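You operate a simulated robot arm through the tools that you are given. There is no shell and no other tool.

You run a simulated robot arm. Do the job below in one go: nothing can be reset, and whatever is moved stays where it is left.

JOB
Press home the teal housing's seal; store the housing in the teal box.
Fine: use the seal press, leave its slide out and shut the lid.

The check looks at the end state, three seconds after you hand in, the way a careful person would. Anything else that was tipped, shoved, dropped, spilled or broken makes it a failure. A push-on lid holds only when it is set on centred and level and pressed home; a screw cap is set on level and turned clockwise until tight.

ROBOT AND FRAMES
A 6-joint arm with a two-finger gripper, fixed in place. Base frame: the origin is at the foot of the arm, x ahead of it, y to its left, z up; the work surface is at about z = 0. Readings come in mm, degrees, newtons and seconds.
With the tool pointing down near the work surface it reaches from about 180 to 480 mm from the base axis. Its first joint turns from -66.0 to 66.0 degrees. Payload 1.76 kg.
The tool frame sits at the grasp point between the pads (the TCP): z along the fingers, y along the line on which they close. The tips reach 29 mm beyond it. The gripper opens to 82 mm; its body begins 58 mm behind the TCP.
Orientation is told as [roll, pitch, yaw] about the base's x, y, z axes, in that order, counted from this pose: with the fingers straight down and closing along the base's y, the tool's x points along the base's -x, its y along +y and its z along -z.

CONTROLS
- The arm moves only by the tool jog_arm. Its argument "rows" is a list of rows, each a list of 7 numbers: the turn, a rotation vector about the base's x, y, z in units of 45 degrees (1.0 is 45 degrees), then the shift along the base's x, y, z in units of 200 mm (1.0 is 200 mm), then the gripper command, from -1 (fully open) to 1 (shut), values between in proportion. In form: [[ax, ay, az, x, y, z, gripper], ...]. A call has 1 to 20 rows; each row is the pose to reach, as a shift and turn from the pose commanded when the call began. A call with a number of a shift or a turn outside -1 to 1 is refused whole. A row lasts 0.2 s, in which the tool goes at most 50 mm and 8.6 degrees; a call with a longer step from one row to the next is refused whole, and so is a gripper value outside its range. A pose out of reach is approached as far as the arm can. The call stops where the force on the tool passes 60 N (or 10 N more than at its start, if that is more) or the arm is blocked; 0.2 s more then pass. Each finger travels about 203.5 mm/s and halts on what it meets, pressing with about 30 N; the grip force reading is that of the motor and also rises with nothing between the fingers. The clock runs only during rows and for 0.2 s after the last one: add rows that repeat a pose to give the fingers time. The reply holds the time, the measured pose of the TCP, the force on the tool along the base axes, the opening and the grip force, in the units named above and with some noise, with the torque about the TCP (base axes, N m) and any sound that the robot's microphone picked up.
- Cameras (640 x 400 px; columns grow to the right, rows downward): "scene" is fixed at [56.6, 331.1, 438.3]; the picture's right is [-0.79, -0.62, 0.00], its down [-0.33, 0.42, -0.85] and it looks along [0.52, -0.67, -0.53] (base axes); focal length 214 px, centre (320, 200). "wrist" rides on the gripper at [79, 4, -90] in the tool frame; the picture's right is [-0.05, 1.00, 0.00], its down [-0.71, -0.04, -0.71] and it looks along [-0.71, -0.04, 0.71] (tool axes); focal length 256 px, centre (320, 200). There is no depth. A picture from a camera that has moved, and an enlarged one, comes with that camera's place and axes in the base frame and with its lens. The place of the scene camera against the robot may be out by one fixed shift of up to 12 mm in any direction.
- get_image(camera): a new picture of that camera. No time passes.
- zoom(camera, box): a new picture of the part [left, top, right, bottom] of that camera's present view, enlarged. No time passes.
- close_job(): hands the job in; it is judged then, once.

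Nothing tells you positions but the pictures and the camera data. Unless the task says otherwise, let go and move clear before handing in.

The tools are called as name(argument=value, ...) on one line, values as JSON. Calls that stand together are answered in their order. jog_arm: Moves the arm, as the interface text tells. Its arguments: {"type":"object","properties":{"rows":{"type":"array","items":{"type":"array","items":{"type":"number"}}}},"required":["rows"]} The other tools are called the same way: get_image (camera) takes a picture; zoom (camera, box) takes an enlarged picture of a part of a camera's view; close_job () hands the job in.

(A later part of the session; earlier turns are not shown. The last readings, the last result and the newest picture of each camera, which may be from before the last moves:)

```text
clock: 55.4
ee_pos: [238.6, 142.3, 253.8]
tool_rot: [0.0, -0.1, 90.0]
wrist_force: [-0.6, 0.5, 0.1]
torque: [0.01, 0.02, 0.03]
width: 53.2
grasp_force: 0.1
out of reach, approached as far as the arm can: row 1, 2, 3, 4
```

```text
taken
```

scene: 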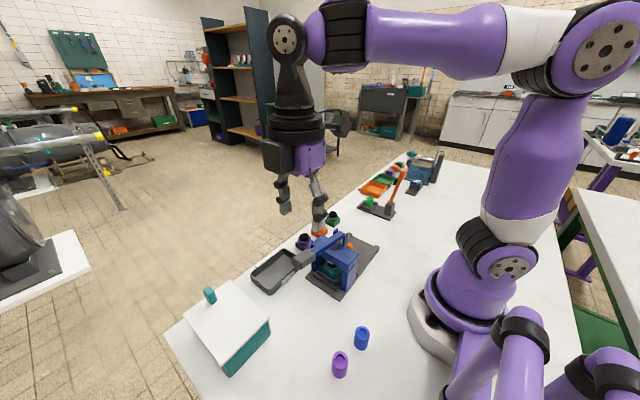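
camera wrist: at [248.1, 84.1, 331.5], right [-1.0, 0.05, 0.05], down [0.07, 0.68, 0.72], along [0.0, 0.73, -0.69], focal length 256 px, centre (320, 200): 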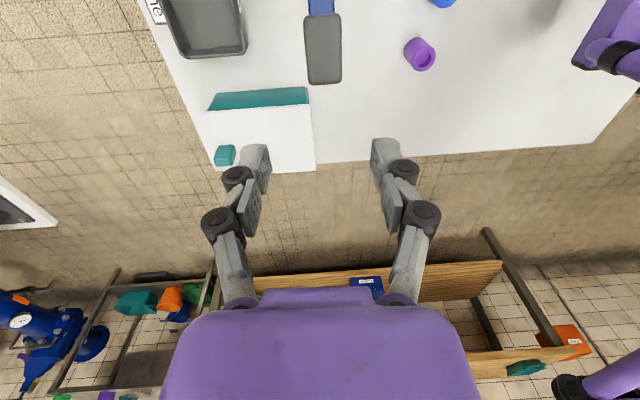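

It's now tracking properly at (239, 142, 254). Descending around the handle.

jog_arm(rows=[[0, 0, 0, 0, 0, -0.08, -0.3], [0, 0, 0, 0, 0, -0.16, -0.3], [0, 0, 0, 0, 0, -0.24, -0.3], [0, 0, 0, 0, 0, -0.3, -0.3], [0, 0, 0, 0, 0, -0.3, -0.3]])

get_image(camera="wrist")

zoom(camera="scene", box=[240, 160, 380, 300])

```text
clock: 56.6
ee_pos: [237.8, 141.8, 193.6]
tool_rot: [0.1, 0.0, 89.9]
wrist_force: [-0.2, 0.0, -0.6]
torque: [0.0, 0.04, 0.0]
width: 53.2
grasp_force: 0.1
```

```text
taken
camera wrist: at [233.1, 61.8, 283.4], right [-1.0, 0.05, 0.0], down [0.04, 0.71, 0.71], along [0.04, 0.71, -0.71], focal length 256 px, centre (320, 200)
```

wrist: 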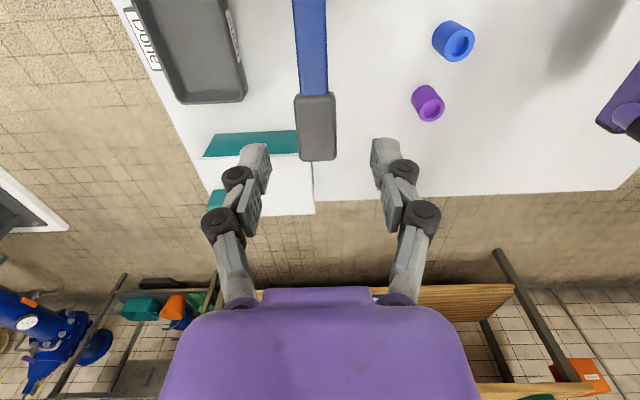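

```text
2.86 times, centred on (310, 230) of scene
camera zoom: at [56.6, 331.1, 438.3], right [-0.79, -0.62, 0.0], down [-0.33, 0.42, -0.85], along [0.52, -0.67, -0.53], focal length 613 px, centre (349, 114)
```

zoom: 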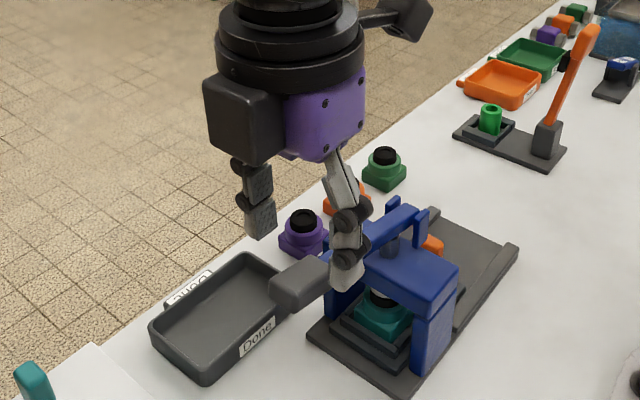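

The handle centre is x about 239.5, so I'll shift 2 mm in +x while descending, then close on it.

jog_arm(rows=[[0, 0, 0, 0.006, 0, -0.05, -0.3], [0, 0, 0, 0.01, 0, -0.12, -0.3], [0, 0, 0, 0.01, 0, -0.18, -0.3], [0, 0, 0, 0.01, 0, -0.228, -0.3], [0, 0, 0, 0.01, 0, -0.228, -0.3]])

zoom(camera="scene", box=[260, 180, 360, 290])

zoom(camera="wrist", box=[220, 60, 420, 230])

```text
clock: 57.8
ee_pos: [241.2, 142.0, 148.1]
tool_rot: [0.1, 0.0, 90.0]
wrist_force: [-0.2, -0.9, -0.2]
torque: [-0.04, -0.03, 0.04]
width: 53.1
grasp_force: 0.0
```

```text
3.64 times, centred on (310, 235) of scene
camera zoom: at [56.6, 331.1, 438.3], right [-0.79, -0.62, 0.0], down [-0.33, 0.42, -0.85], along [0.52, -0.67, -0.53], focal length 780 px, centre (356, 73)
```

zoom: 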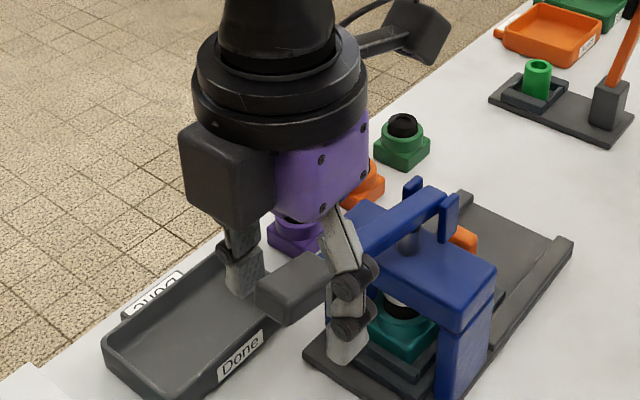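

```text
2.35 times, centred on (320, 145) of wrist
camera zoom: at [236.1, 62.7, 238.5], right [-1.0, 0.05, 0.0], down [0.04, 0.71, 0.71], along [0.04, 0.71, -0.71], focal length 602 px, centre (320, 329)
```

zoom: 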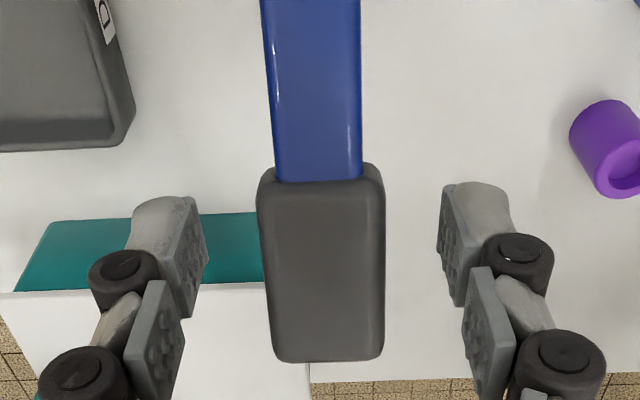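

jog_arm(rows=[[0, 0, 0, 0, 0, 0, 0.1], [0, 0, 0, 0, 0, 0, 0.4], [0, 0, 0, 0, 0, 0, 1], [0, 0, 0, 0, 0, 0, 1], [0, 0, 0, 0, 0, 0, 1]])

zoom(camera="scene", box=[260, 180, 360, 290])

zoom(camera="wrist", box=[220, 60, 420, 230])

```text
clock: 59.0
ee_pos: [240.4, 143.5, 149.3]
tool_rot: [0.3, -0.1, 90.1]
wrist_force: [-26.1, 5.7, 4.2]
torque: [-0.22, 0.07, -0.11]
width: 22.5
grasp_force: 36.5
```

```text
3.64 times, centred on (310, 235) of scene
camera zoom: at [56.6, 331.1, 438.3], right [-0.79, -0.62, 0.0], down [-0.33, 0.42, -0.85], along [0.52, -0.67, -0.53], focal length 780 px, centre (356, 73)
```

zoom: 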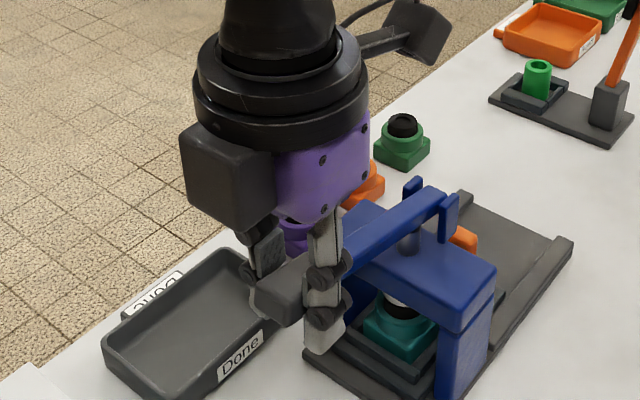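

```text
2.35 times, centred on (320, 145) of wrist
camera zoom: at [235.6, 62.8, 238.5], right [-1.0, 0.05, 0.0], down [0.04, 0.71, 0.71], along [0.03, 0.71, -0.71], focal length 602 px, centre (320, 329)
```

zoom: 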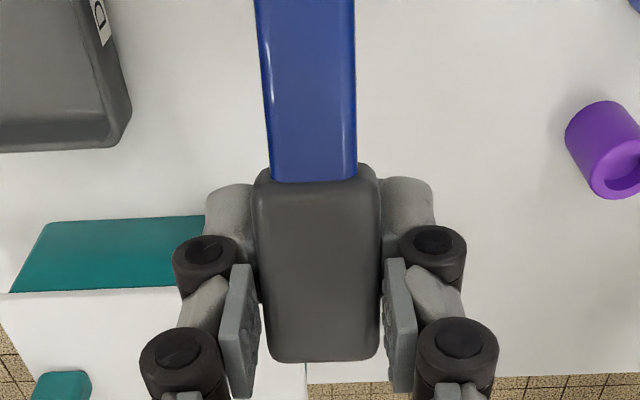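

Handle gripped. I'll press it down along its arc in small steps, watching the force and listening for the seal.

jog_arm(rows=[[0, 0, 0, -0.003, 0.001, -0.015, 1], [0, 0, 0, -0.003, 0.002, -0.03, 1], [0, 0, 0, -0.003, 0.004, -0.05, 1], [0, 0, 0, -0.003, 0.006, -0.07, 1], [0, 0, 0, -0.003, 0.008, -0.09, 1], [0, 0, 0, -0.003, 0.009, -0.11, 1], [0, 0, 0, -0.003, 0.01, -0.13, 1], [0, 0, 0, -0.003, 0.01, -0.15, 1]])

zoom(camera="scene", box=[260, 180, 380, 300])

```text
clock: 60.8
ee_pos: [239.8, 144.8, 118.3]
tool_rot: [0.1, -0.1, 90.1]
wrist_force: [-20.9, 6.9, 10.2]
torque: [-0.85, 0.18, -0.28]
width: 22.9
grasp_force: 36.1
```

```text
3.33 times, centred on (320, 240) of scene
camera zoom: at [56.6, 331.1, 438.3], right [-0.79, -0.62, 0.0], down [-0.33, 0.42, -0.85], along [0.52, -0.67, -0.53], focal length 715 px, centre (320, 67)
```

zoom: 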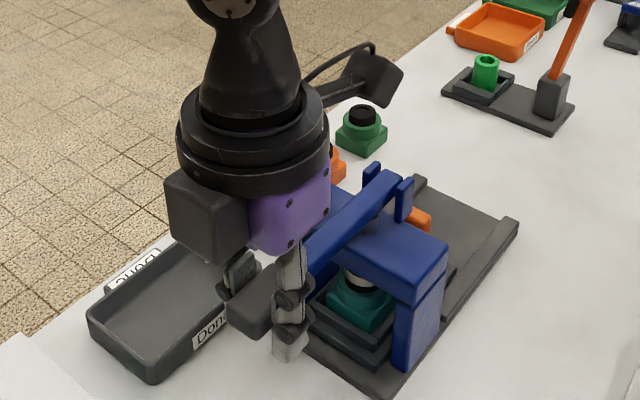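

jog_arm(rows=[[0, 0, 0, -0.003, 0, -0.02, 1], [0, 0, 0, -0.003, 0, -0.04, 1], [0, 0, 0, -0.003, -0.001, -0.06, 1], [0, 0, 0, -0.003, -0.003, -0.08, 1], [0, 0, 0, -0.003, -0.005, -0.1, 1]])

zoom(camera="scene", box=[260, 180, 380, 300])

```text
clock: 62.0
ee_pos: [241.1, 143.5, 98.3]
tool_rot: [0.0, -0.1, 89.9]
wrist_force: [-4.6, -5.0, 5.9]
torque: [-0.35, 0.0, 0.05]
width: 22.2
grasp_force: 35.8
```

```text
3.33 times, centred on (320, 240) of scene
camera zoom: at [56.6, 331.0, 438.3], right [-0.79, -0.62, 0.0], down [-0.33, 0.42, -0.85], along [0.52, -0.67, -0.53], focal length 715 px, centre (320, 67)
```

zoom: 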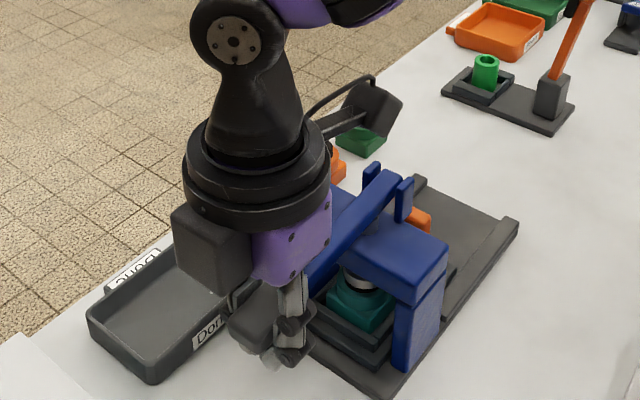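

jog_arm(rows=[[0, 0, 0, -0.002, -0.001, -0.015, 1], [0, 0, 0, -0.002, -0.003, -0.03, 1], [0, 0, 0, -0.002, -0.005, -0.045, 1], [0, 0, 0, -0.002, -0.007, -0.06, 1], [0, 0, 0, -0.002, -0.01, -0.075, 1]])

zoom(camera="scene", box=[300, 210, 380, 300])

```text
clock: 63.2
ee_pos: [240.5, 140.6, 83.5]
tool_rot: [-0.1, -0.1, 89.9]
wrist_force: [17.3, 1.4, 7.7]
torque: [-0.66, 0.02, -0.12]
width: 21.8
grasp_force: 35.6
```

```text
4.44 times, centred on (340, 255) of scene
camera zoom: at [56.6, 331.1, 438.3], right [-0.79, -0.62, 0.0], down [-0.33, 0.42, -0.85], along [0.52, -0.67, -0.53], focal length 953 px, centre (231, -44)
```

zoom: 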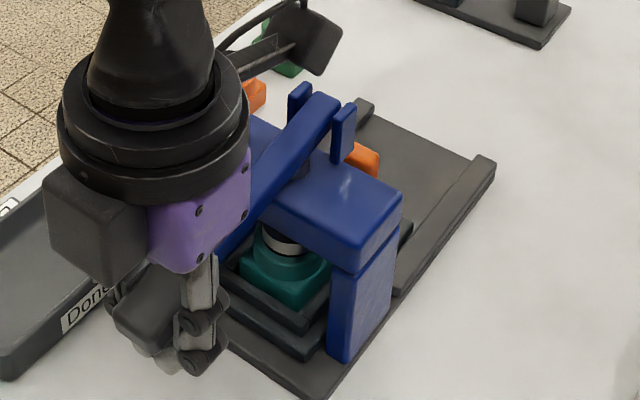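

zoom(camera="scene", box=[340, 245, 375, 280])

jog_arm(rows=[[0, 0, 0, -0.002, -0.001, -0.01, 1], [0, 0, 0, -0.002, -0.003, -0.02, 1], [0, 0, 0, -0.002, -0.005, -0.03, 1], [0, 0, 0, -0.002, -0.007, -0.04, 1]])

zoom(camera="scene", box=[340, 245, 375, 280])

```text
11.43 times, centred on (358, 262) of scene
camera zoom: at [56.6, 331.1, 438.3], right [-0.79, -0.62, 0.0], down [-0.33, 0.42, -0.85], along [0.52, -0.67, -0.53], focal length 2451 px, centre (-109, -514)
```

zoom: 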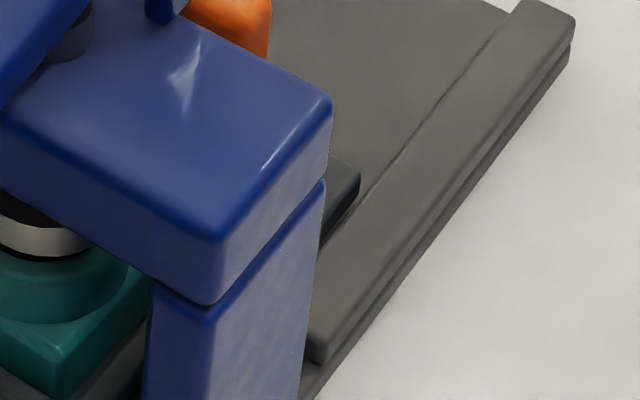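

```text
clock: 64.2
ee_pos: [238.8, 139.4, 74.7]
tool_rot: [-0.2, -0.1, 89.8]
wrist_force: [31.7, -6.0, 10.8]
torque: [-0.5, 0.05, -0.31]
width: 21.9
grasp_force: 35.8
```

```text
11.43 times, centred on (358, 262) of scene
camera zoom: at [56.6, 331.0, 438.3], right [-0.79, -0.62, 0.0], down [-0.33, 0.42, -0.85], along [0.52, -0.67, -0.53], focal length 2451 px, centre (-109, -514)
```

zoom: 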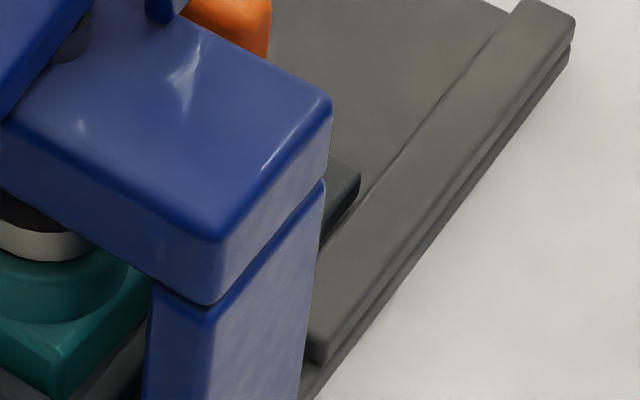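

zoom(camera="scene", box=[330, 245, 370, 280])

jog_arm(rows=[[0, 0, 0, 0.003, -0.001, -0.01, 1], [0, 0, 0, 0.005, -0.003, -0.02, 1], [0, 0, 0, 0.005, -0.006, -0.03, 1], [0, 0, 0, 0.005, -0.009, -0.04, 1]])

zoom(camera="scene", box=[320, 245, 360, 280])

```text
11.43 times, centred on (350, 262) of scene
camera zoom: at [56.6, 331.0, 438.3], right [-0.79, -0.62, 0.0], down [-0.33, 0.42, -0.85], along [0.52, -0.67, -0.53], focal length 2451 px, centre (-23, -514)
```

zoom: 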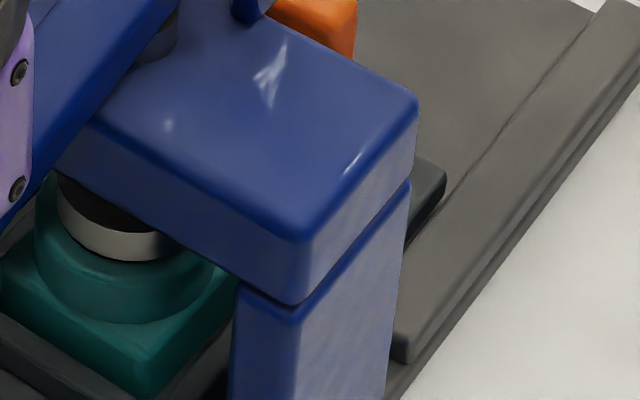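

```text
clock: 65.2
ee_pos: [240.1, 138.7, 67.3]
tool_rot: [0.0, -0.1, 89.8]
wrist_force: [26.0, -5.3, 9.5]
torque: [-0.53, 0.11, -0.26]
width: 21.7
grasp_force: 35.8
```

```text
11.43 times, centred on (340, 262) of scene
camera zoom: at [56.6, 331.0, 438.3], right [-0.79, -0.62, 0.0], down [-0.33, 0.42, -0.85], along [0.52, -0.67, -0.53], focal length 2451 px, centre (91, -514)
```

zoom: 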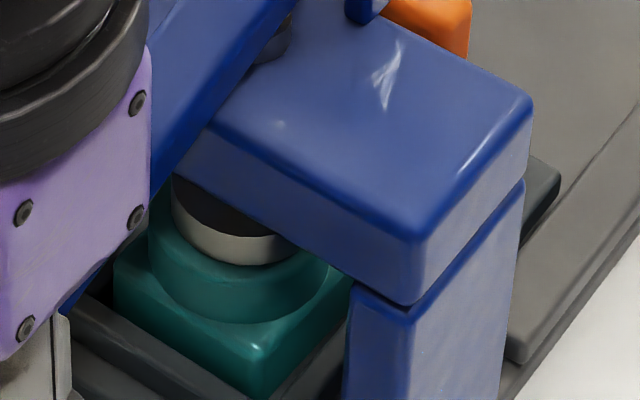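

zoom(camera="scene", box=[270, 180, 390, 300])

get_image(camera="wrist")

```text
3.33 times, centred on (330, 240) of scene
camera zoom: at [56.6, 331.0, 438.3], right [-0.79, -0.62, 0.0], down [-0.33, 0.42, -0.85], along [0.52, -0.67, -0.53], focal length 715 px, centre (287, 67)
```

zoom: 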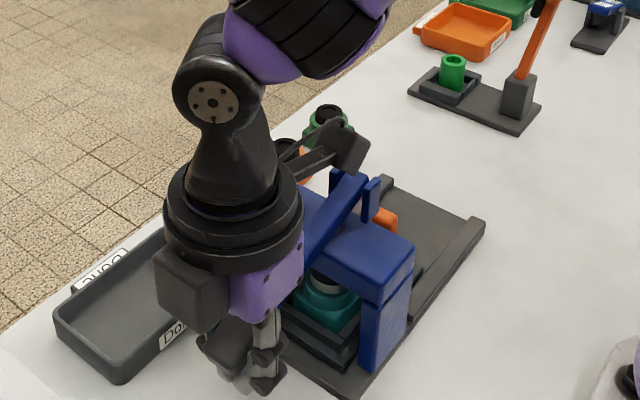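

```text
taken
camera wrist: at [234.7, 58.5, 157.1], right [-1.0, 0.05, 0.0], down [0.04, 0.71, 0.71], along [0.04, 0.71, -0.71], focal length 256 px, centre (320, 200)
```

wrist: 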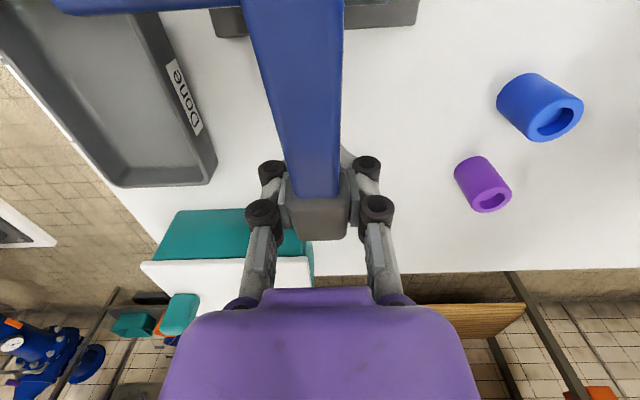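

The camera body is getting near the lever ears (about 15 mm left). I'll press another few mm carefully while watching the force.

jog_arm(rows=[[0, 0, 0, 0.004, -0.002, -0.01, 1], [0, 0, 0, 0.004, -0.004, -0.02, 1], [0, 0, 0, 0.004, -0.006, -0.03, 1]])

zoom(camera="scene", box=[320, 230, 360, 280])

```text
clock: 66.0
ee_pos: [239.1, 137.2, 60.5]
tool_rot: [0.1, -0.2, 90.2]
wrist_force: [6.5, 4.4, 17.5]
torque: [-0.01, 0.05, -0.04]
width: 21.7
grasp_force: 36.0
```

```text
8.00 times, centred on (340, 255) of scene
camera zoom: at [56.6, 331.0, 438.3], right [-0.79, -0.62, 0.0], down [-0.33, 0.42, -0.85], along [0.52, -0.67, -0.53], focal length 1716 px, centre (160, -240)
```

zoom: 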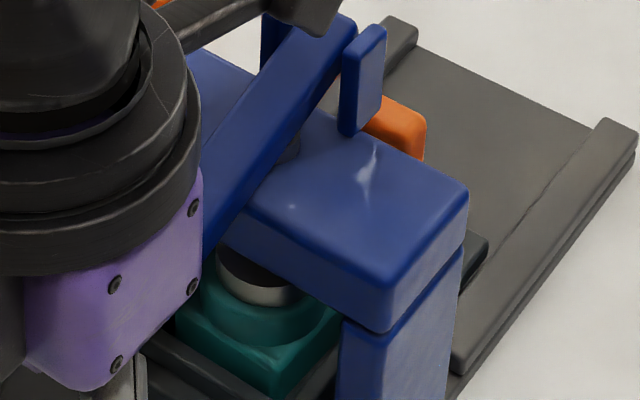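

The lever still moves, but the wrist camera is now close above the ears. I'll let go, rise, and finish the press from above with closed fingertips, which keeps the camera about 27 mm higher.

jog_arm(rows=[[0, 0, 0, 0, 0, 0, 0.2], [0, 0, 0, 0, 0, 0, -0.3], [0, 0, 0, 0, 0, 0, -0.3]])

zoom(camera="scene", box=[260, 200, 380, 300])

get_image(camera="wrist")

```text
clock: 66.8
ee_pos: [241.1, 135.4, 60.8]
tool_rot: [0.1, 0.0, 90.0]
wrist_force: [-2.3, -0.2, 2.2]
torque: [0.0, -0.16, -0.03]
width: 54.5
grasp_force: 0.1
```

```text
4.00 times, centred on (320, 250) of scene
camera zoom: at [56.6, 331.1, 438.3], right [-0.79, -0.62, 0.0], down [-0.33, 0.42, -0.85], along [0.52, -0.67, -0.53], focal length 858 px, centre (320, 0)
```

zoom: 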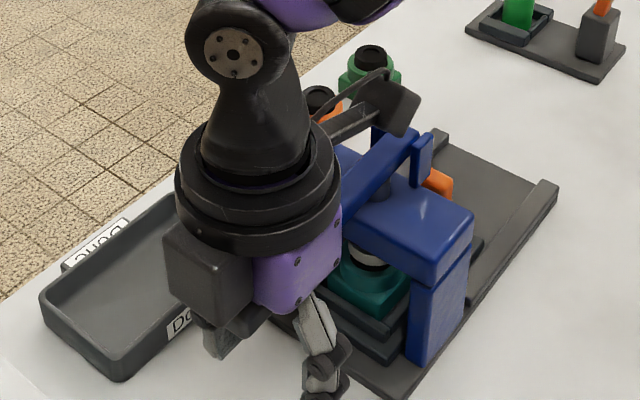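

```text
taken
camera wrist: at [235.3, 56.9, 151.3], right [-1.0, 0.05, 0.0], down [0.04, 0.71, 0.71], along [0.04, 0.71, -0.71], focal length 256 px, centre (320, 200)
```

wrist: 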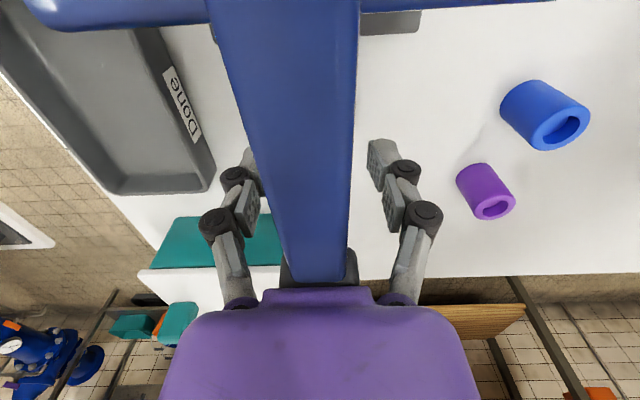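

The lever is spring-returned; it has come up against the palm. I'll rise straight up off it, then close the fingers.

jog_arm(rows=[[0, 0, 0, -0.004, 0, 0.08, -0.3], [0, 0, 0, -0.004, 0, 0.2, -0.3], [0, 0, 0, -0.004, 0, 0.35, -0.3], [0, 0, 0, -0.004, 0, 0.5, -0.3], [0, 0, 0, -0.004, 0.02, 0.65, -0.3], [0, 0, 0, -0.004, 0.05, 0.75, -0.3], [0, 0, 0, -0.004, 0.065, 0.75, 0.5], [0, 0, 0, -0.004, 0.065, 0.75, 1], [0, 0, 0, -0.004, 0.065, 0.75, 1]])

get_image(camera="wrist")

zoom(camera="scene", box=[260, 180, 380, 300])

```text
clock: 68.8
ee_pos: [241.4, 149.1, 209.9]
tool_rot: [0.1, -0.1, 90.0]
wrist_force: [0.4, 0.6, 0.2]
torque: [-0.01, 0.03, 0.03]
width: 0.1
grasp_force: 28.8
```

```text
taken
camera wrist: at [235.5, 69.5, 299.5], right [-1.0, 0.05, 0.0], down [0.04, 0.71, 0.71], along [0.04, 0.71, -0.71], focal length 256 px, centre (320, 200)
```

wrist: 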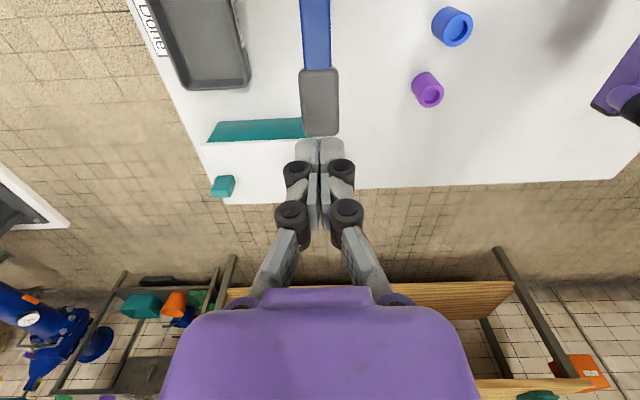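

```text
3.33 times, centred on (320, 240) of scene
camera zoom: at [56.6, 331.1, 438.3], right [-0.79, -0.62, 0.0], down [-0.33, 0.42, -0.85], along [0.52, -0.67, -0.53], focal length 715 px, centre (320, 67)
```

zoom: 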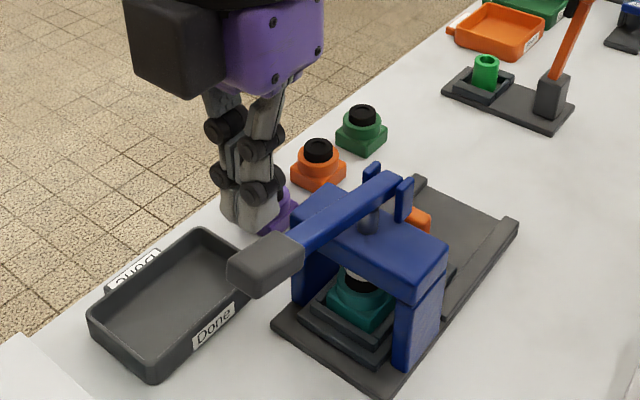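

zoom(camera="scene", box=[315, 240, 355, 280])

zoom(camera="scene", box=[310, 200, 355, 240])

```text
10.00 times, centred on (335, 260) of scene
camera zoom: at [56.6, 331.1, 438.3], right [-0.79, -0.62, 0.0], down [-0.33, 0.42, -0.85], along [0.52, -0.67, -0.53], focal length 2145 px, centre (170, -400)
```

zoom: 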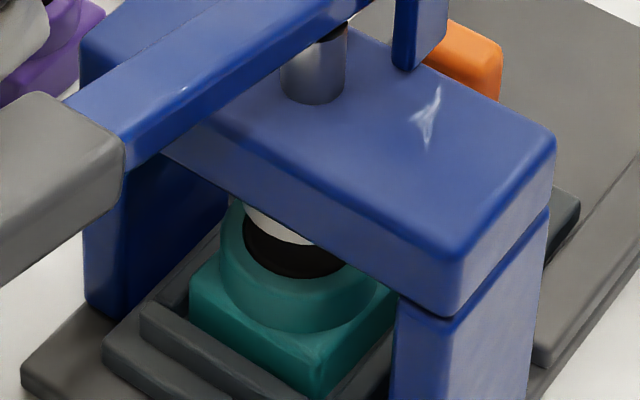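

```text
10.00 times, centred on (332, 220) of scene
camera zoom: at [56.6, 331.1, 438.3], right [-0.79, -0.62, 0.0], down [-0.33, 0.42, -0.85], along [0.52, -0.67, -0.53], focal length 2145 px, centre (195, 0)
```

zoom: 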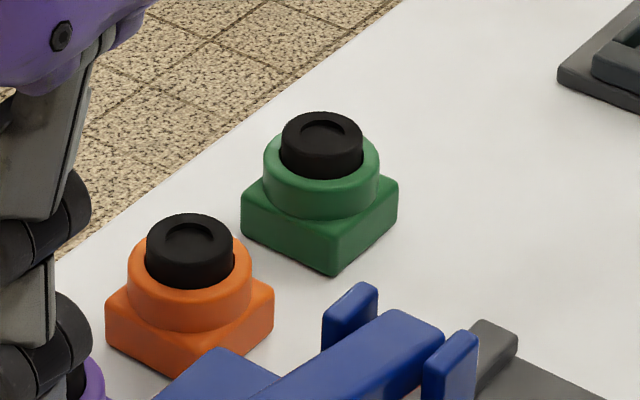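

The lever is back up. Now I'll push the handle down from above with closed fingertips.

jog_arm(rows=[[0, 0, 0, 0, -0.02, -0.07, 1], [0, 0, 0, 0, -0.04, -0.14, 1], [0, 0, 0, 0, -0.04, -0.17, 1], [0, 0, 0, 0, -0.04, -0.19, 1], [0, 0, 0, 0, -0.04, -0.21, 1], [0, 0, 0, 0, -0.04, -0.23, 1], [0, 0, 0, 0, -0.04, -0.25, 1], [0, 0, 0, 0, -0.04, -0.27, 1], [0, 0, 0, 0, -0.045, -0.29, 1], [0, 0, 0, 0, -0.045, -0.31, 1], [0, 0, 0, 0, -0.045, -0.33, 1]])

get_image(camera="wrist")

zoom(camera="scene", box=[260, 180, 380, 300])

```text
clock: 71.2
ee_pos: [240.3, 140.5, 145.4]
tool_rot: [0.2, -0.1, 90.1]
wrist_force: [0.6, 1.5, 3.0]
torque: [-0.02, -0.05, 0.03]
width: 5.9
grasp_force: 29.0
```

```text
taken
camera wrist: at [234.9, 61.3, 235.5], right [-1.0, 0.05, 0.0], down [0.04, 0.71, 0.71], along [0.04, 0.71, -0.71], focal length 256 px, centre (320, 200)
```

wrist: 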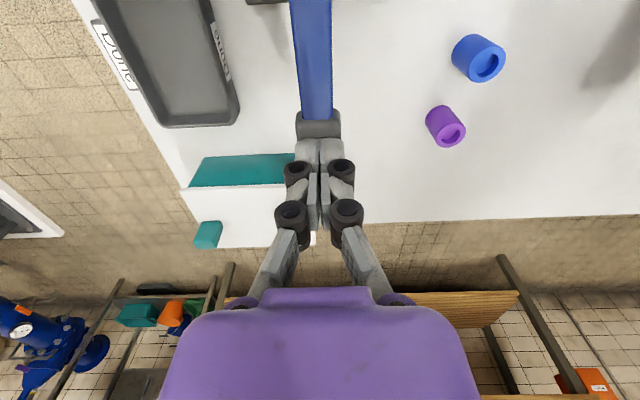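

```text
3.33 times, centred on (320, 240) of scene
camera zoom: at [56.6, 331.1, 438.3], right [-0.79, -0.62, 0.0], down [-0.33, 0.42, -0.85], along [0.52, -0.67, -0.53], focal length 715 px, centre (320, 67)
```

zoom: 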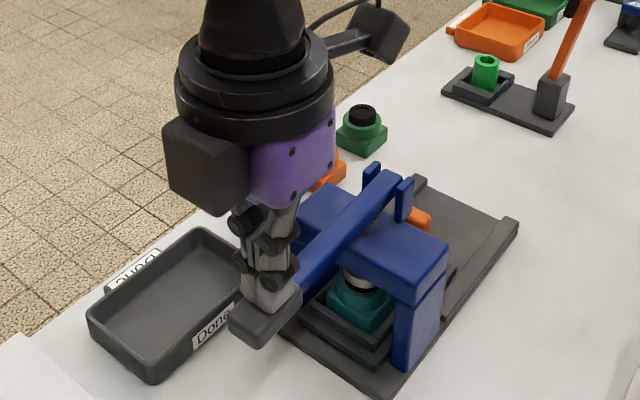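

Pressing works with little force so far. Continuing down along the arc.

jog_arm(rows=[[0, 0, 0, 0, -0.004, -0.02, 1], [0, 0, 0, 0, -0.008, -0.04, 1], [0, 0, 0, 0, -0.012, -0.06, 1], [0, 0, 0, 0, -0.016, -0.08, 1], [0, 0, 0, 0, -0.02, -0.1, 1], [0, 0, 0, 0, -0.025, -0.12, 1], [0, 0, 0, 0, -0.03, -0.14, 1], [0, 0, 0, 0, -0.035, -0.16, 1], [0, 0, 0, 0, -0.04, -0.18, 1], [0, 0, 0, 0, -0.045, -0.2, 1]])

get_image(camera="wrist")

zoom(camera="scene", box=[270, 200, 370, 300])

```text
clock: 73.0
ee_pos: [240.1, 135.9, 118.9]
tool_rot: [-0.2, -0.4, 90.1]
wrist_force: [-7.0, 2.1, 25.8]
torque: [-0.19, 0.22, -0.04]
width: 6.0
grasp_force: 28.7
stopped in row 8: the force on the tool passed its limit at 72 N (the readings are from after the stop); the commanded pose is now the measured one
```

```text
taken
camera wrist: at [235.3, 55.5, 208.3], right [-1.0, 0.05, 0.0], down [0.03, 0.7, 0.71], along [0.04, 0.71, -0.7], focal length 256 px, centre (320, 200)
```

wrist: 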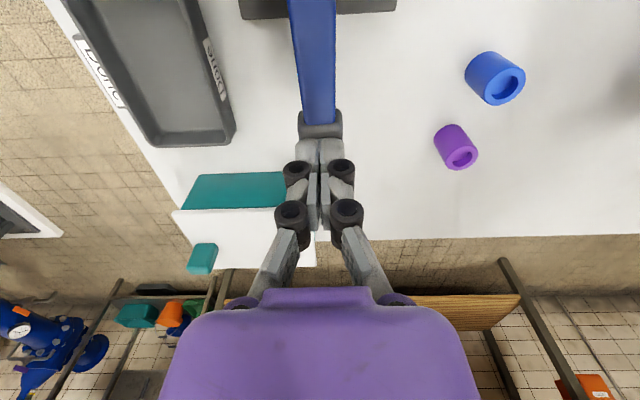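

```text
4.00 times, centred on (320, 250) of scene
camera zoom: at [56.6, 331.0, 438.3], right [-0.79, -0.62, 0.0], down [-0.33, 0.42, -0.85], along [0.52, -0.67, -0.53], focal length 858 px, centre (320, 0)
```

zoom: 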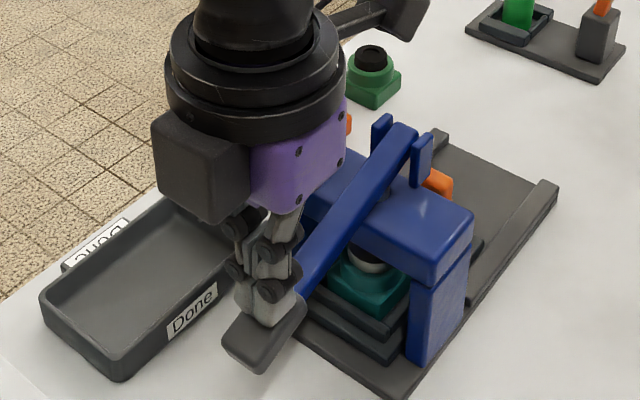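

The press met firm resistance (72 N) at a handle drop of about 57 mm. I'll look at the ram and seal closely.

zoom(camera="scene", box=[320, 240, 360, 280])

```text
10.00 times, centred on (340, 260) of scene
camera zoom: at [56.6, 331.0, 438.3], right [-0.79, -0.62, 0.0], down [-0.33, 0.42, -0.85], along [0.52, -0.67, -0.53], focal length 2145 px, centre (120, -400)
```

zoom: 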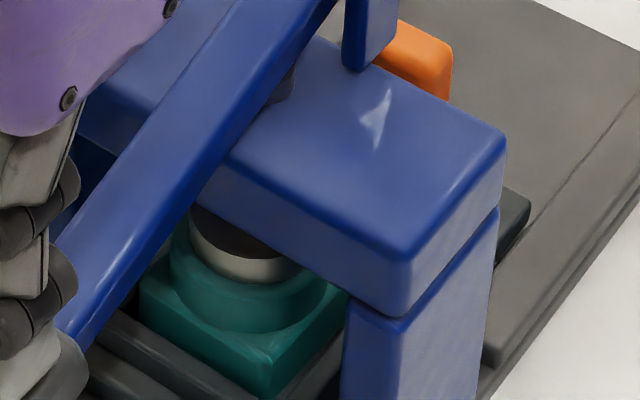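

jog_arm(rows=[[0, 0, 0, 0, 0, -0.004, 1], [0, 0, 0, 0, -0.001, -0.008, 1], [0, 0, 0, 0, -0.001, -0.012, 1], [0, 0, 0, 0, -0.001, -0.016, 1], [0, 0, 0, 0, -0.002, -0.02, 1]])

zoom(camera="scene", box=[320, 240, 360, 280])

```text
clock: 73.7
ee_pos: [241.1, 136.3, 117.8]
tool_rot: [-0.4, -0.4, 90.2]
wrist_force: [-9.1, 0.7, 25.8]
torque: [-0.22, 0.26, -0.05]
width: 6.1
grasp_force: 28.6
stopped in row 3: the force on the tool passed its limit at 63 N (the readings are from after the stop); the commanded pose is now the measured one
```

```text
10.00 times, centred on (340, 260) of scene
camera zoom: at [56.6, 331.0, 438.3], right [-0.79, -0.62, 0.0], down [-0.33, 0.42, -0.85], along [0.52, -0.67, -0.53], focal length 2145 px, centre (120, -400)
```

zoom: 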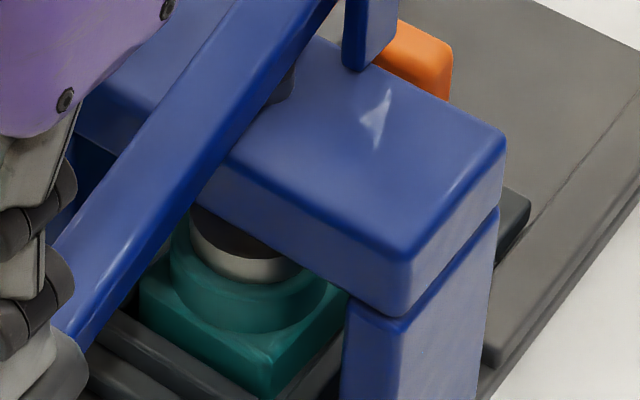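

The ram doesn't move any further under a second 63 N push, so the press is at its hard stop. I'll rise and let the lever return, then check the seal.

jog_arm(rows=[[0, 0, 0, 0, 0, 0.03, 1], [0, 0, 0, 0, 0.01, 0.1, 1], [0, 0, 0, 0, 0.02, 0.2, 1], [0, 0, 0, 0, 0.03, 0.32, 1], [0, 0, 0, 0, 0.03, 0.45, 1], [0, 0, 0, 0, 0.03, 0.55, 1], [0, 0, 0, 0, 0.03, 0.6, 1]])

zoom(camera="scene", box=[315, 235, 355, 275])

zoom(camera="scene", box=[260, 180, 380, 300])

```text
clock: 75.3
ee_pos: [241.3, 141.3, 236.9]
tool_rot: [-0.3, -0.5, 90.1]
wrist_force: [-0.2, -0.6, -0.3]
torque: [0.0, -0.03, 0.0]
width: 0.0
grasp_force: 28.9
```

```text
10.00 times, centred on (335, 255) of scene
camera zoom: at [56.6, 331.1, 438.3], right [-0.79, -0.62, 0.0], down [-0.33, 0.42, -0.85], along [0.52, -0.67, -0.53], focal length 2145 px, centre (170, -350)
```

zoom: 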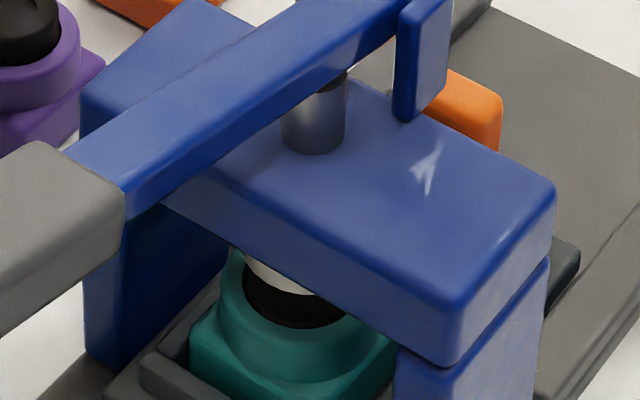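

```text
3.33 times, centred on (320, 240) of scene
camera zoom: at [56.6, 331.1, 438.3], right [-0.79, -0.62, 0.0], down [-0.33, 0.42, -0.85], along [0.52, -0.67, -0.53], focal length 715 px, centre (320, 67)
```

zoom: 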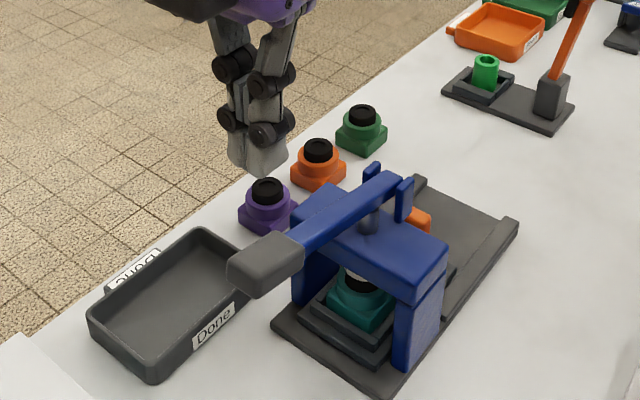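

The lever is back up and clear. Next I'll cross over to the –y side and pull the slide out by its knob again.

jog_arm(rows=[[-0.011, 0.007, 0, 0, -0.1, 0.05, 0.3], [-0.011, 0.007, 0, 0, -0.22, 0.05, -0.3], [-0.011, 0.007, 0, 0, -0.35, 0.05, -0.3], [-0.011, 0.007, 0, 0, -0.48, 0.05, -0.3], [-0.011, 0.007, 0, 0, -0.6, 0.05, -0.3], [-0.011, 0.007, 0, 0, -0.72, 0.05, -0.3], [-0.011, 0.007, 0, 0, -0.84, 0.05, -0.3], [-0.011, 0.007, 0, 0, -0.95, 0.05, -0.3], [-0.011, 0.007, 0, 0, -0.95, 0.05, -0.3]])

get_image(camera="scene")

```text
clock: 77.3
ee_pos: [239.4, -49.1, 247.3]
tool_rot: [-0.1, 0.1, 90.1]
wrist_force: [0.7, -0.1, -0.7]
torque: [0.01, 0.01, 0.01]
width: 53.0
grasp_force: 0.0
```

```text
taken
```

scene: 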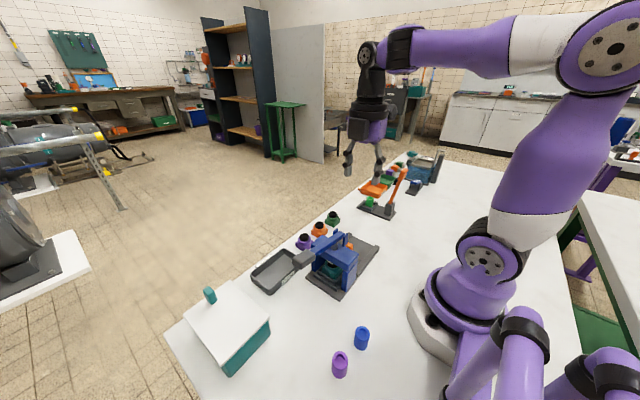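

jog_arm(rows=[[0, 0, 0, 0, -0.06, -0.1, -0.3], [0.1, 0, 0, 0, -0.12, -0.2, -0.3], [0.22, 0, 0, 0, -0.15, -0.3, -0.3], [0.34, 0, 0, 0, -0.15, -0.3, -0.3], [0.45, 0, 0, 0, -0.15, -0.3, -0.3], [0.556, 0, 0, 0, -0.15, -0.3, -0.3], [0.556, 0, 0, 0, -0.15, -0.3, -0.3]])

get_image(camera="wrist")

zoom(camera="wrist", box=[250, 0, 410, 110])

```text
clock: 78.9
ee_pos: [240.5, -78.7, 187.5]
tool_rot: [0.0, -24.9, 90.1]
wrist_force: [0.5, -0.1, 0.3]
torque: [-0.02, -0.02, 0.0]
width: 53.4
grasp_force: 0.0
```

```text
taken
camera wrist: at [235.9, -188.6, 235.9], right [-1.0, 0.05, 0.02], down [0.04, 0.34, 0.94], along [0.04, 0.94, -0.34], focal length 256 px, centre (320, 200)
```

wrist: 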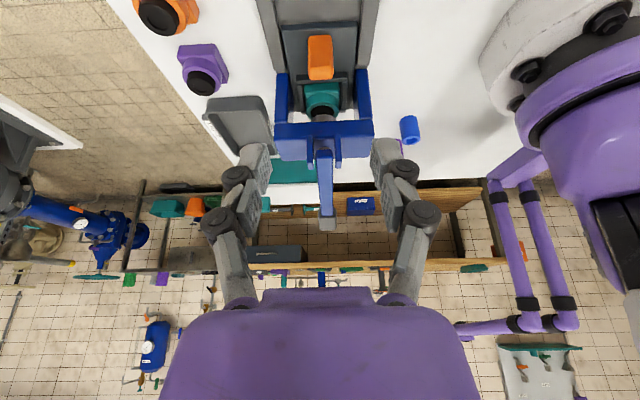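

```text
3.64 times, centred on (330, 55) of wrist
camera zoom: at [235.9, -188.6, 235.9], right [-1.0, 0.05, 0.02], down [0.04, 0.34, 0.94], along [0.04, 0.94, -0.34], focal length 931 px, centre (284, 727)
```

zoom: 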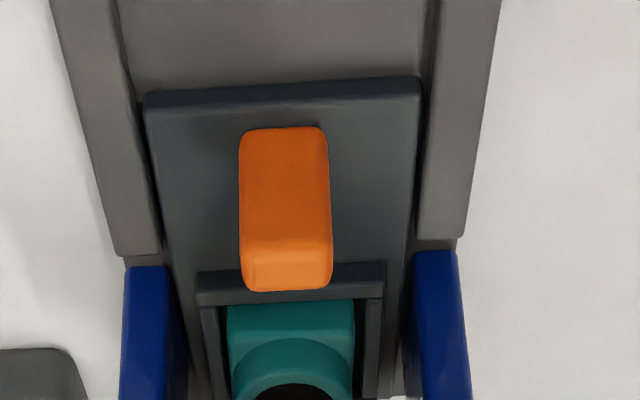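

The knob is now at about y -17. I'll come down around it with the same 25° lean.

jog_arm(rows=[[0, 0, 0, 0, 0.06, -0.02, -0.3], [0, 0, 0, 0, 0.1, -0.13, -0.3], [0, 0, 0, 0, 0.14, -0.26, -0.3], [0, 0, 0, 0, 0.185, -0.39, -0.3], [0, 0, 0, 0, 0.23, -0.52, -0.3], [0, 0, 0, 0, 0.26, -0.6, -0.3], [0, 0, 0, 0, 0.2775, -0.66, -0.3], [0, 0, 0, 0, 0.2775, -0.66, -0.3]])

get_image(camera="wrist")

zoom(camera="scene", box=[310, 190, 390, 270])

```text
clock: 80.7
ee_pos: [240.7, -23.0, 53.3]
tool_rot: [-0.2, -24.8, 90.2]
wrist_force: [-0.1, -0.3, 1.0]
torque: [0.0, -0.02, 0.0]
width: 53.4
grasp_force: 0.0
```

```text
taken
camera wrist: at [236.4, -133.0, 102.4], right [-1.0, 0.05, 0.02], down [0.04, 0.34, 0.94], along [0.04, 0.94, -0.34], focal length 256 px, centre (320, 200)
```

wrist: 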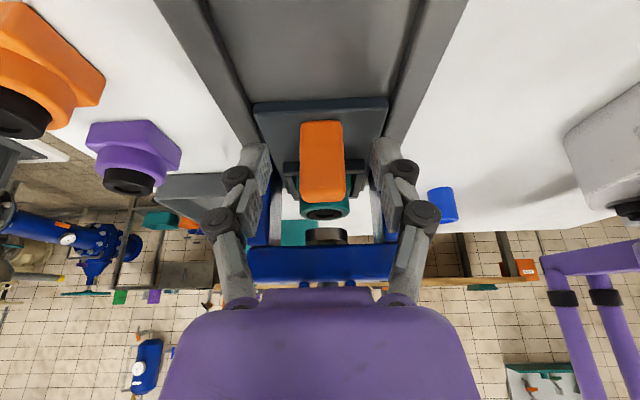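

```text
5.00 times, centred on (350, 230) of scene
camera zoom: at [56.6, 331.1, 438.3], right [-0.79, -0.62, 0.0], down [-0.33, 0.42, -0.85], along [0.52, -0.67, -0.53], focal length 1072 px, centre (170, 50)
```

zoom: 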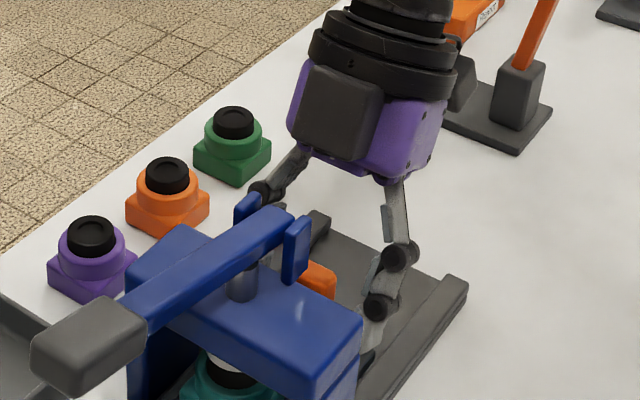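

zoom(camera="wrist", box=[270, 170, 380, 260])

jog_arm(rows=[[0, 0, 0, 0, 0, 0.005, 0.1], [0, 0, 0, 0, 0, 0.01, 0.4], [0, 0, 0, 0, 0, 0.01, 1], [0, 0, 0, 0, 0, 0.01, 1], [0, 0, 0, 0, 0, 0.01, 1]])

```text
4.44 times, centred on (325, 215) of wrist
camera zoom: at [236.4, -133.0, 102.4], right [-1.0, 0.05, 0.02], down [0.04, 0.34, 0.94], along [0.04, 0.94, -0.34], focal length 1138 px, centre (298, 133)
```

zoom: 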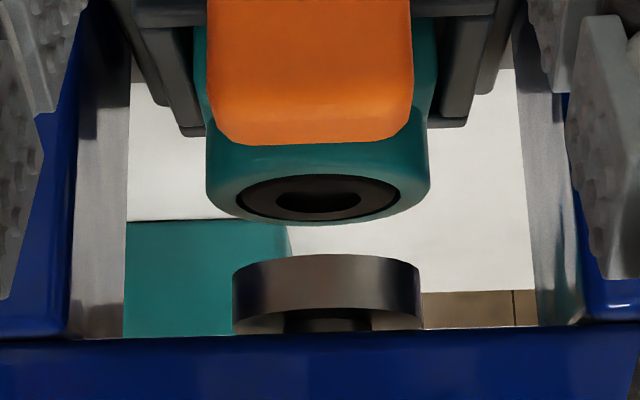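

```text
clock: 81.9
ee_pos: [239.8, -22.1, 56.5]
tool_rot: [0.2, -24.9, 89.9]
wrist_force: [-15.5, -5.2, -2.7]
torque: [-0.24, 0.44, 0.09]
width: 21.6
grasp_force: 36.0
```

The seal now sits flush with the ring, so it is pressed home. The knob is gripped; pulling the slide out.

jog_arm(rows=[[0, 0, 0, -0.002, -0.01, 0, 1], [0, 0, 0, -0.002, -0.03, 0, 1], [0, 0, 0, -0.002, -0.06, 0, 1], [0, 0, 0, -0.002, -0.09, 0, 1], [0, 0, 0, -0.002, -0.12, 0, 1], [0, 0, 0, -0.002, -0.15, 0, 1], [0, 0, 0, -0.002, -0.18, 0, 1], [0, 0, 0, -0.002, -0.21, 0, 1], [0, 0, 0, -0.002, -0.24, 0, 1], [0, 0, 0, -0.002, -0.27, 0, 1], [0, 0, 0, -0.002, -0.3, 0, 1], [0, 0, 0, -0.002, -0.33, 0, 1], [0, 0, 0, -0.002, -0.36, 0, 1], [0, 0, 0, -0.002, -0.39, 0, 1], [0, 0, 0, -0.002, -0.42, 0, 1], [0, 0, 0, -0.002, -0.44, 0, 1]])

get_image(camera="wrist")

zoom(camera="scene", box=[310, 180, 410, 290])

```text
clock: 85.3
ee_pos: [239.7, -111.4, 58.0]
tool_rot: [0.0, -24.8, 90.2]
wrist_force: [6.8, 1.4, -26.5]
torque: [-0.32, -0.09, -0.14]
width: 21.9
grasp_force: 36.2
```

```text
taken
camera wrist: at [235.1, -220.4, 106.6], right [-1.0, 0.05, 0.02], down [0.04, 0.34, 0.94], along [0.04, 0.94, -0.34], focal length 256 px, centre (320, 200)
```

wrist: 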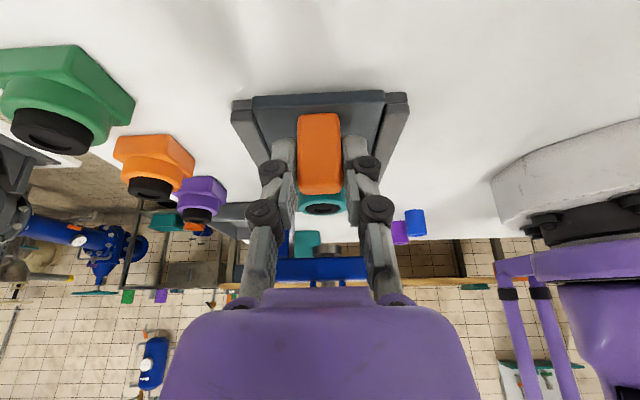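

```text
3.64 times, centred on (360, 235) of scene
camera zoom: at [56.7, 331.0, 438.3], right [-0.79, -0.62, 0.0], down [-0.33, 0.42, -0.85], along [0.52, -0.67, -0.53], focal length 780 px, centre (174, 73)
```

zoom: 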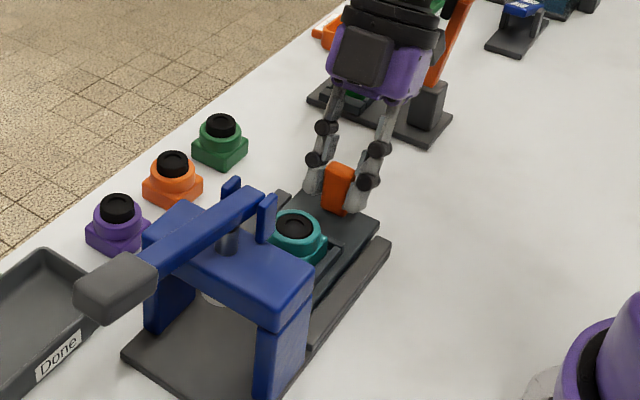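

jog_arm(rows=[[0, 0, 0, 0, -0.01, -0.004, 1], [0, 0, 0, 0, -0.02, -0.005, 1], [0, 0, 0, 0, -0.03, -0.005, 1], [0, 0, 0, 0, -0.035, -0.005, 1], [0, 0, 0, 0, -0.04, -0.005, 1]])

get_image(camera="wrist")

zoom(camera="scene", box=[310, 180, 410, 290])

```text
clock: 86.5
ee_pos: [239.5, -118.0, 57.4]
tool_rot: [-0.1, -25.0, 90.2]
wrist_force: [-3.3, 11.0, 24.5]
torque: [0.41, 0.13, -0.05]
width: 21.5
grasp_force: 35.6
```

```text
taken
camera wrist: at [235.4, -228.2, 105.0], right [-1.0, 0.04, 0.02], down [0.04, 0.34, 0.94], along [0.03, 0.94, -0.34], focal length 256 px, centre (320, 200)
```

wrist: 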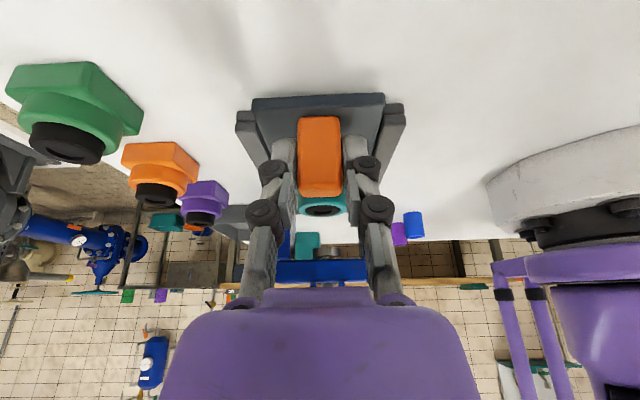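

```text
3.64 times, centred on (360, 235) of scene
camera zoom: at [56.6, 331.1, 438.3], right [-0.79, -0.62, 0.0], down [-0.33, 0.42, -0.85], along [0.52, -0.67, -0.53], focal length 780 px, centre (174, 73)
```

zoom: 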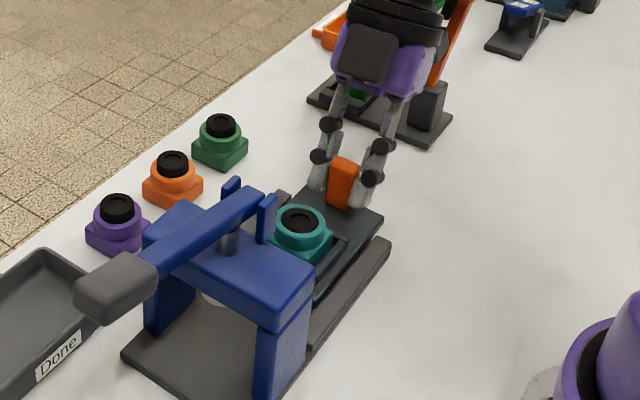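

jog_arm(rows=[[0, 0, 0, 0, -0.005, 0, 1], [0, 0, 0, 0, -0.01, 0, 1], [0, 0, 0, 0, -0.015, 0, 1], [0, 0, 0, 0, -0.015, 0, 1]])

zoom(camera="wrist", box=[230, 80, 410, 230])

```text
clock: 87.5
ee_pos: [240.0, -122.3, 56.9]
tool_rot: [0.1, -25.0, 90.1]
wrist_force: [0.4, 25.5, -7.7]
torque: [0.67, 0.03, -0.07]
width: 21.8
grasp_force: 35.9
```

```text
2.67 times, centred on (320, 155) of wrist
camera zoom: at [235.3, -231.2, 104.5], right [-1.0, 0.05, 0.02], down [0.04, 0.34, 0.94], along [0.03, 0.94, -0.34], focal length 683 px, centre (320, 320)
```

zoom: 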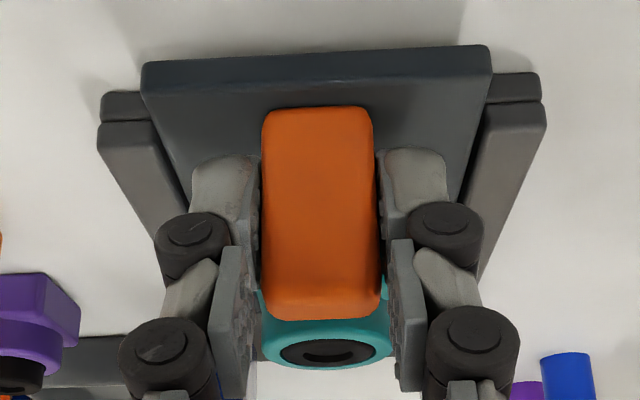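

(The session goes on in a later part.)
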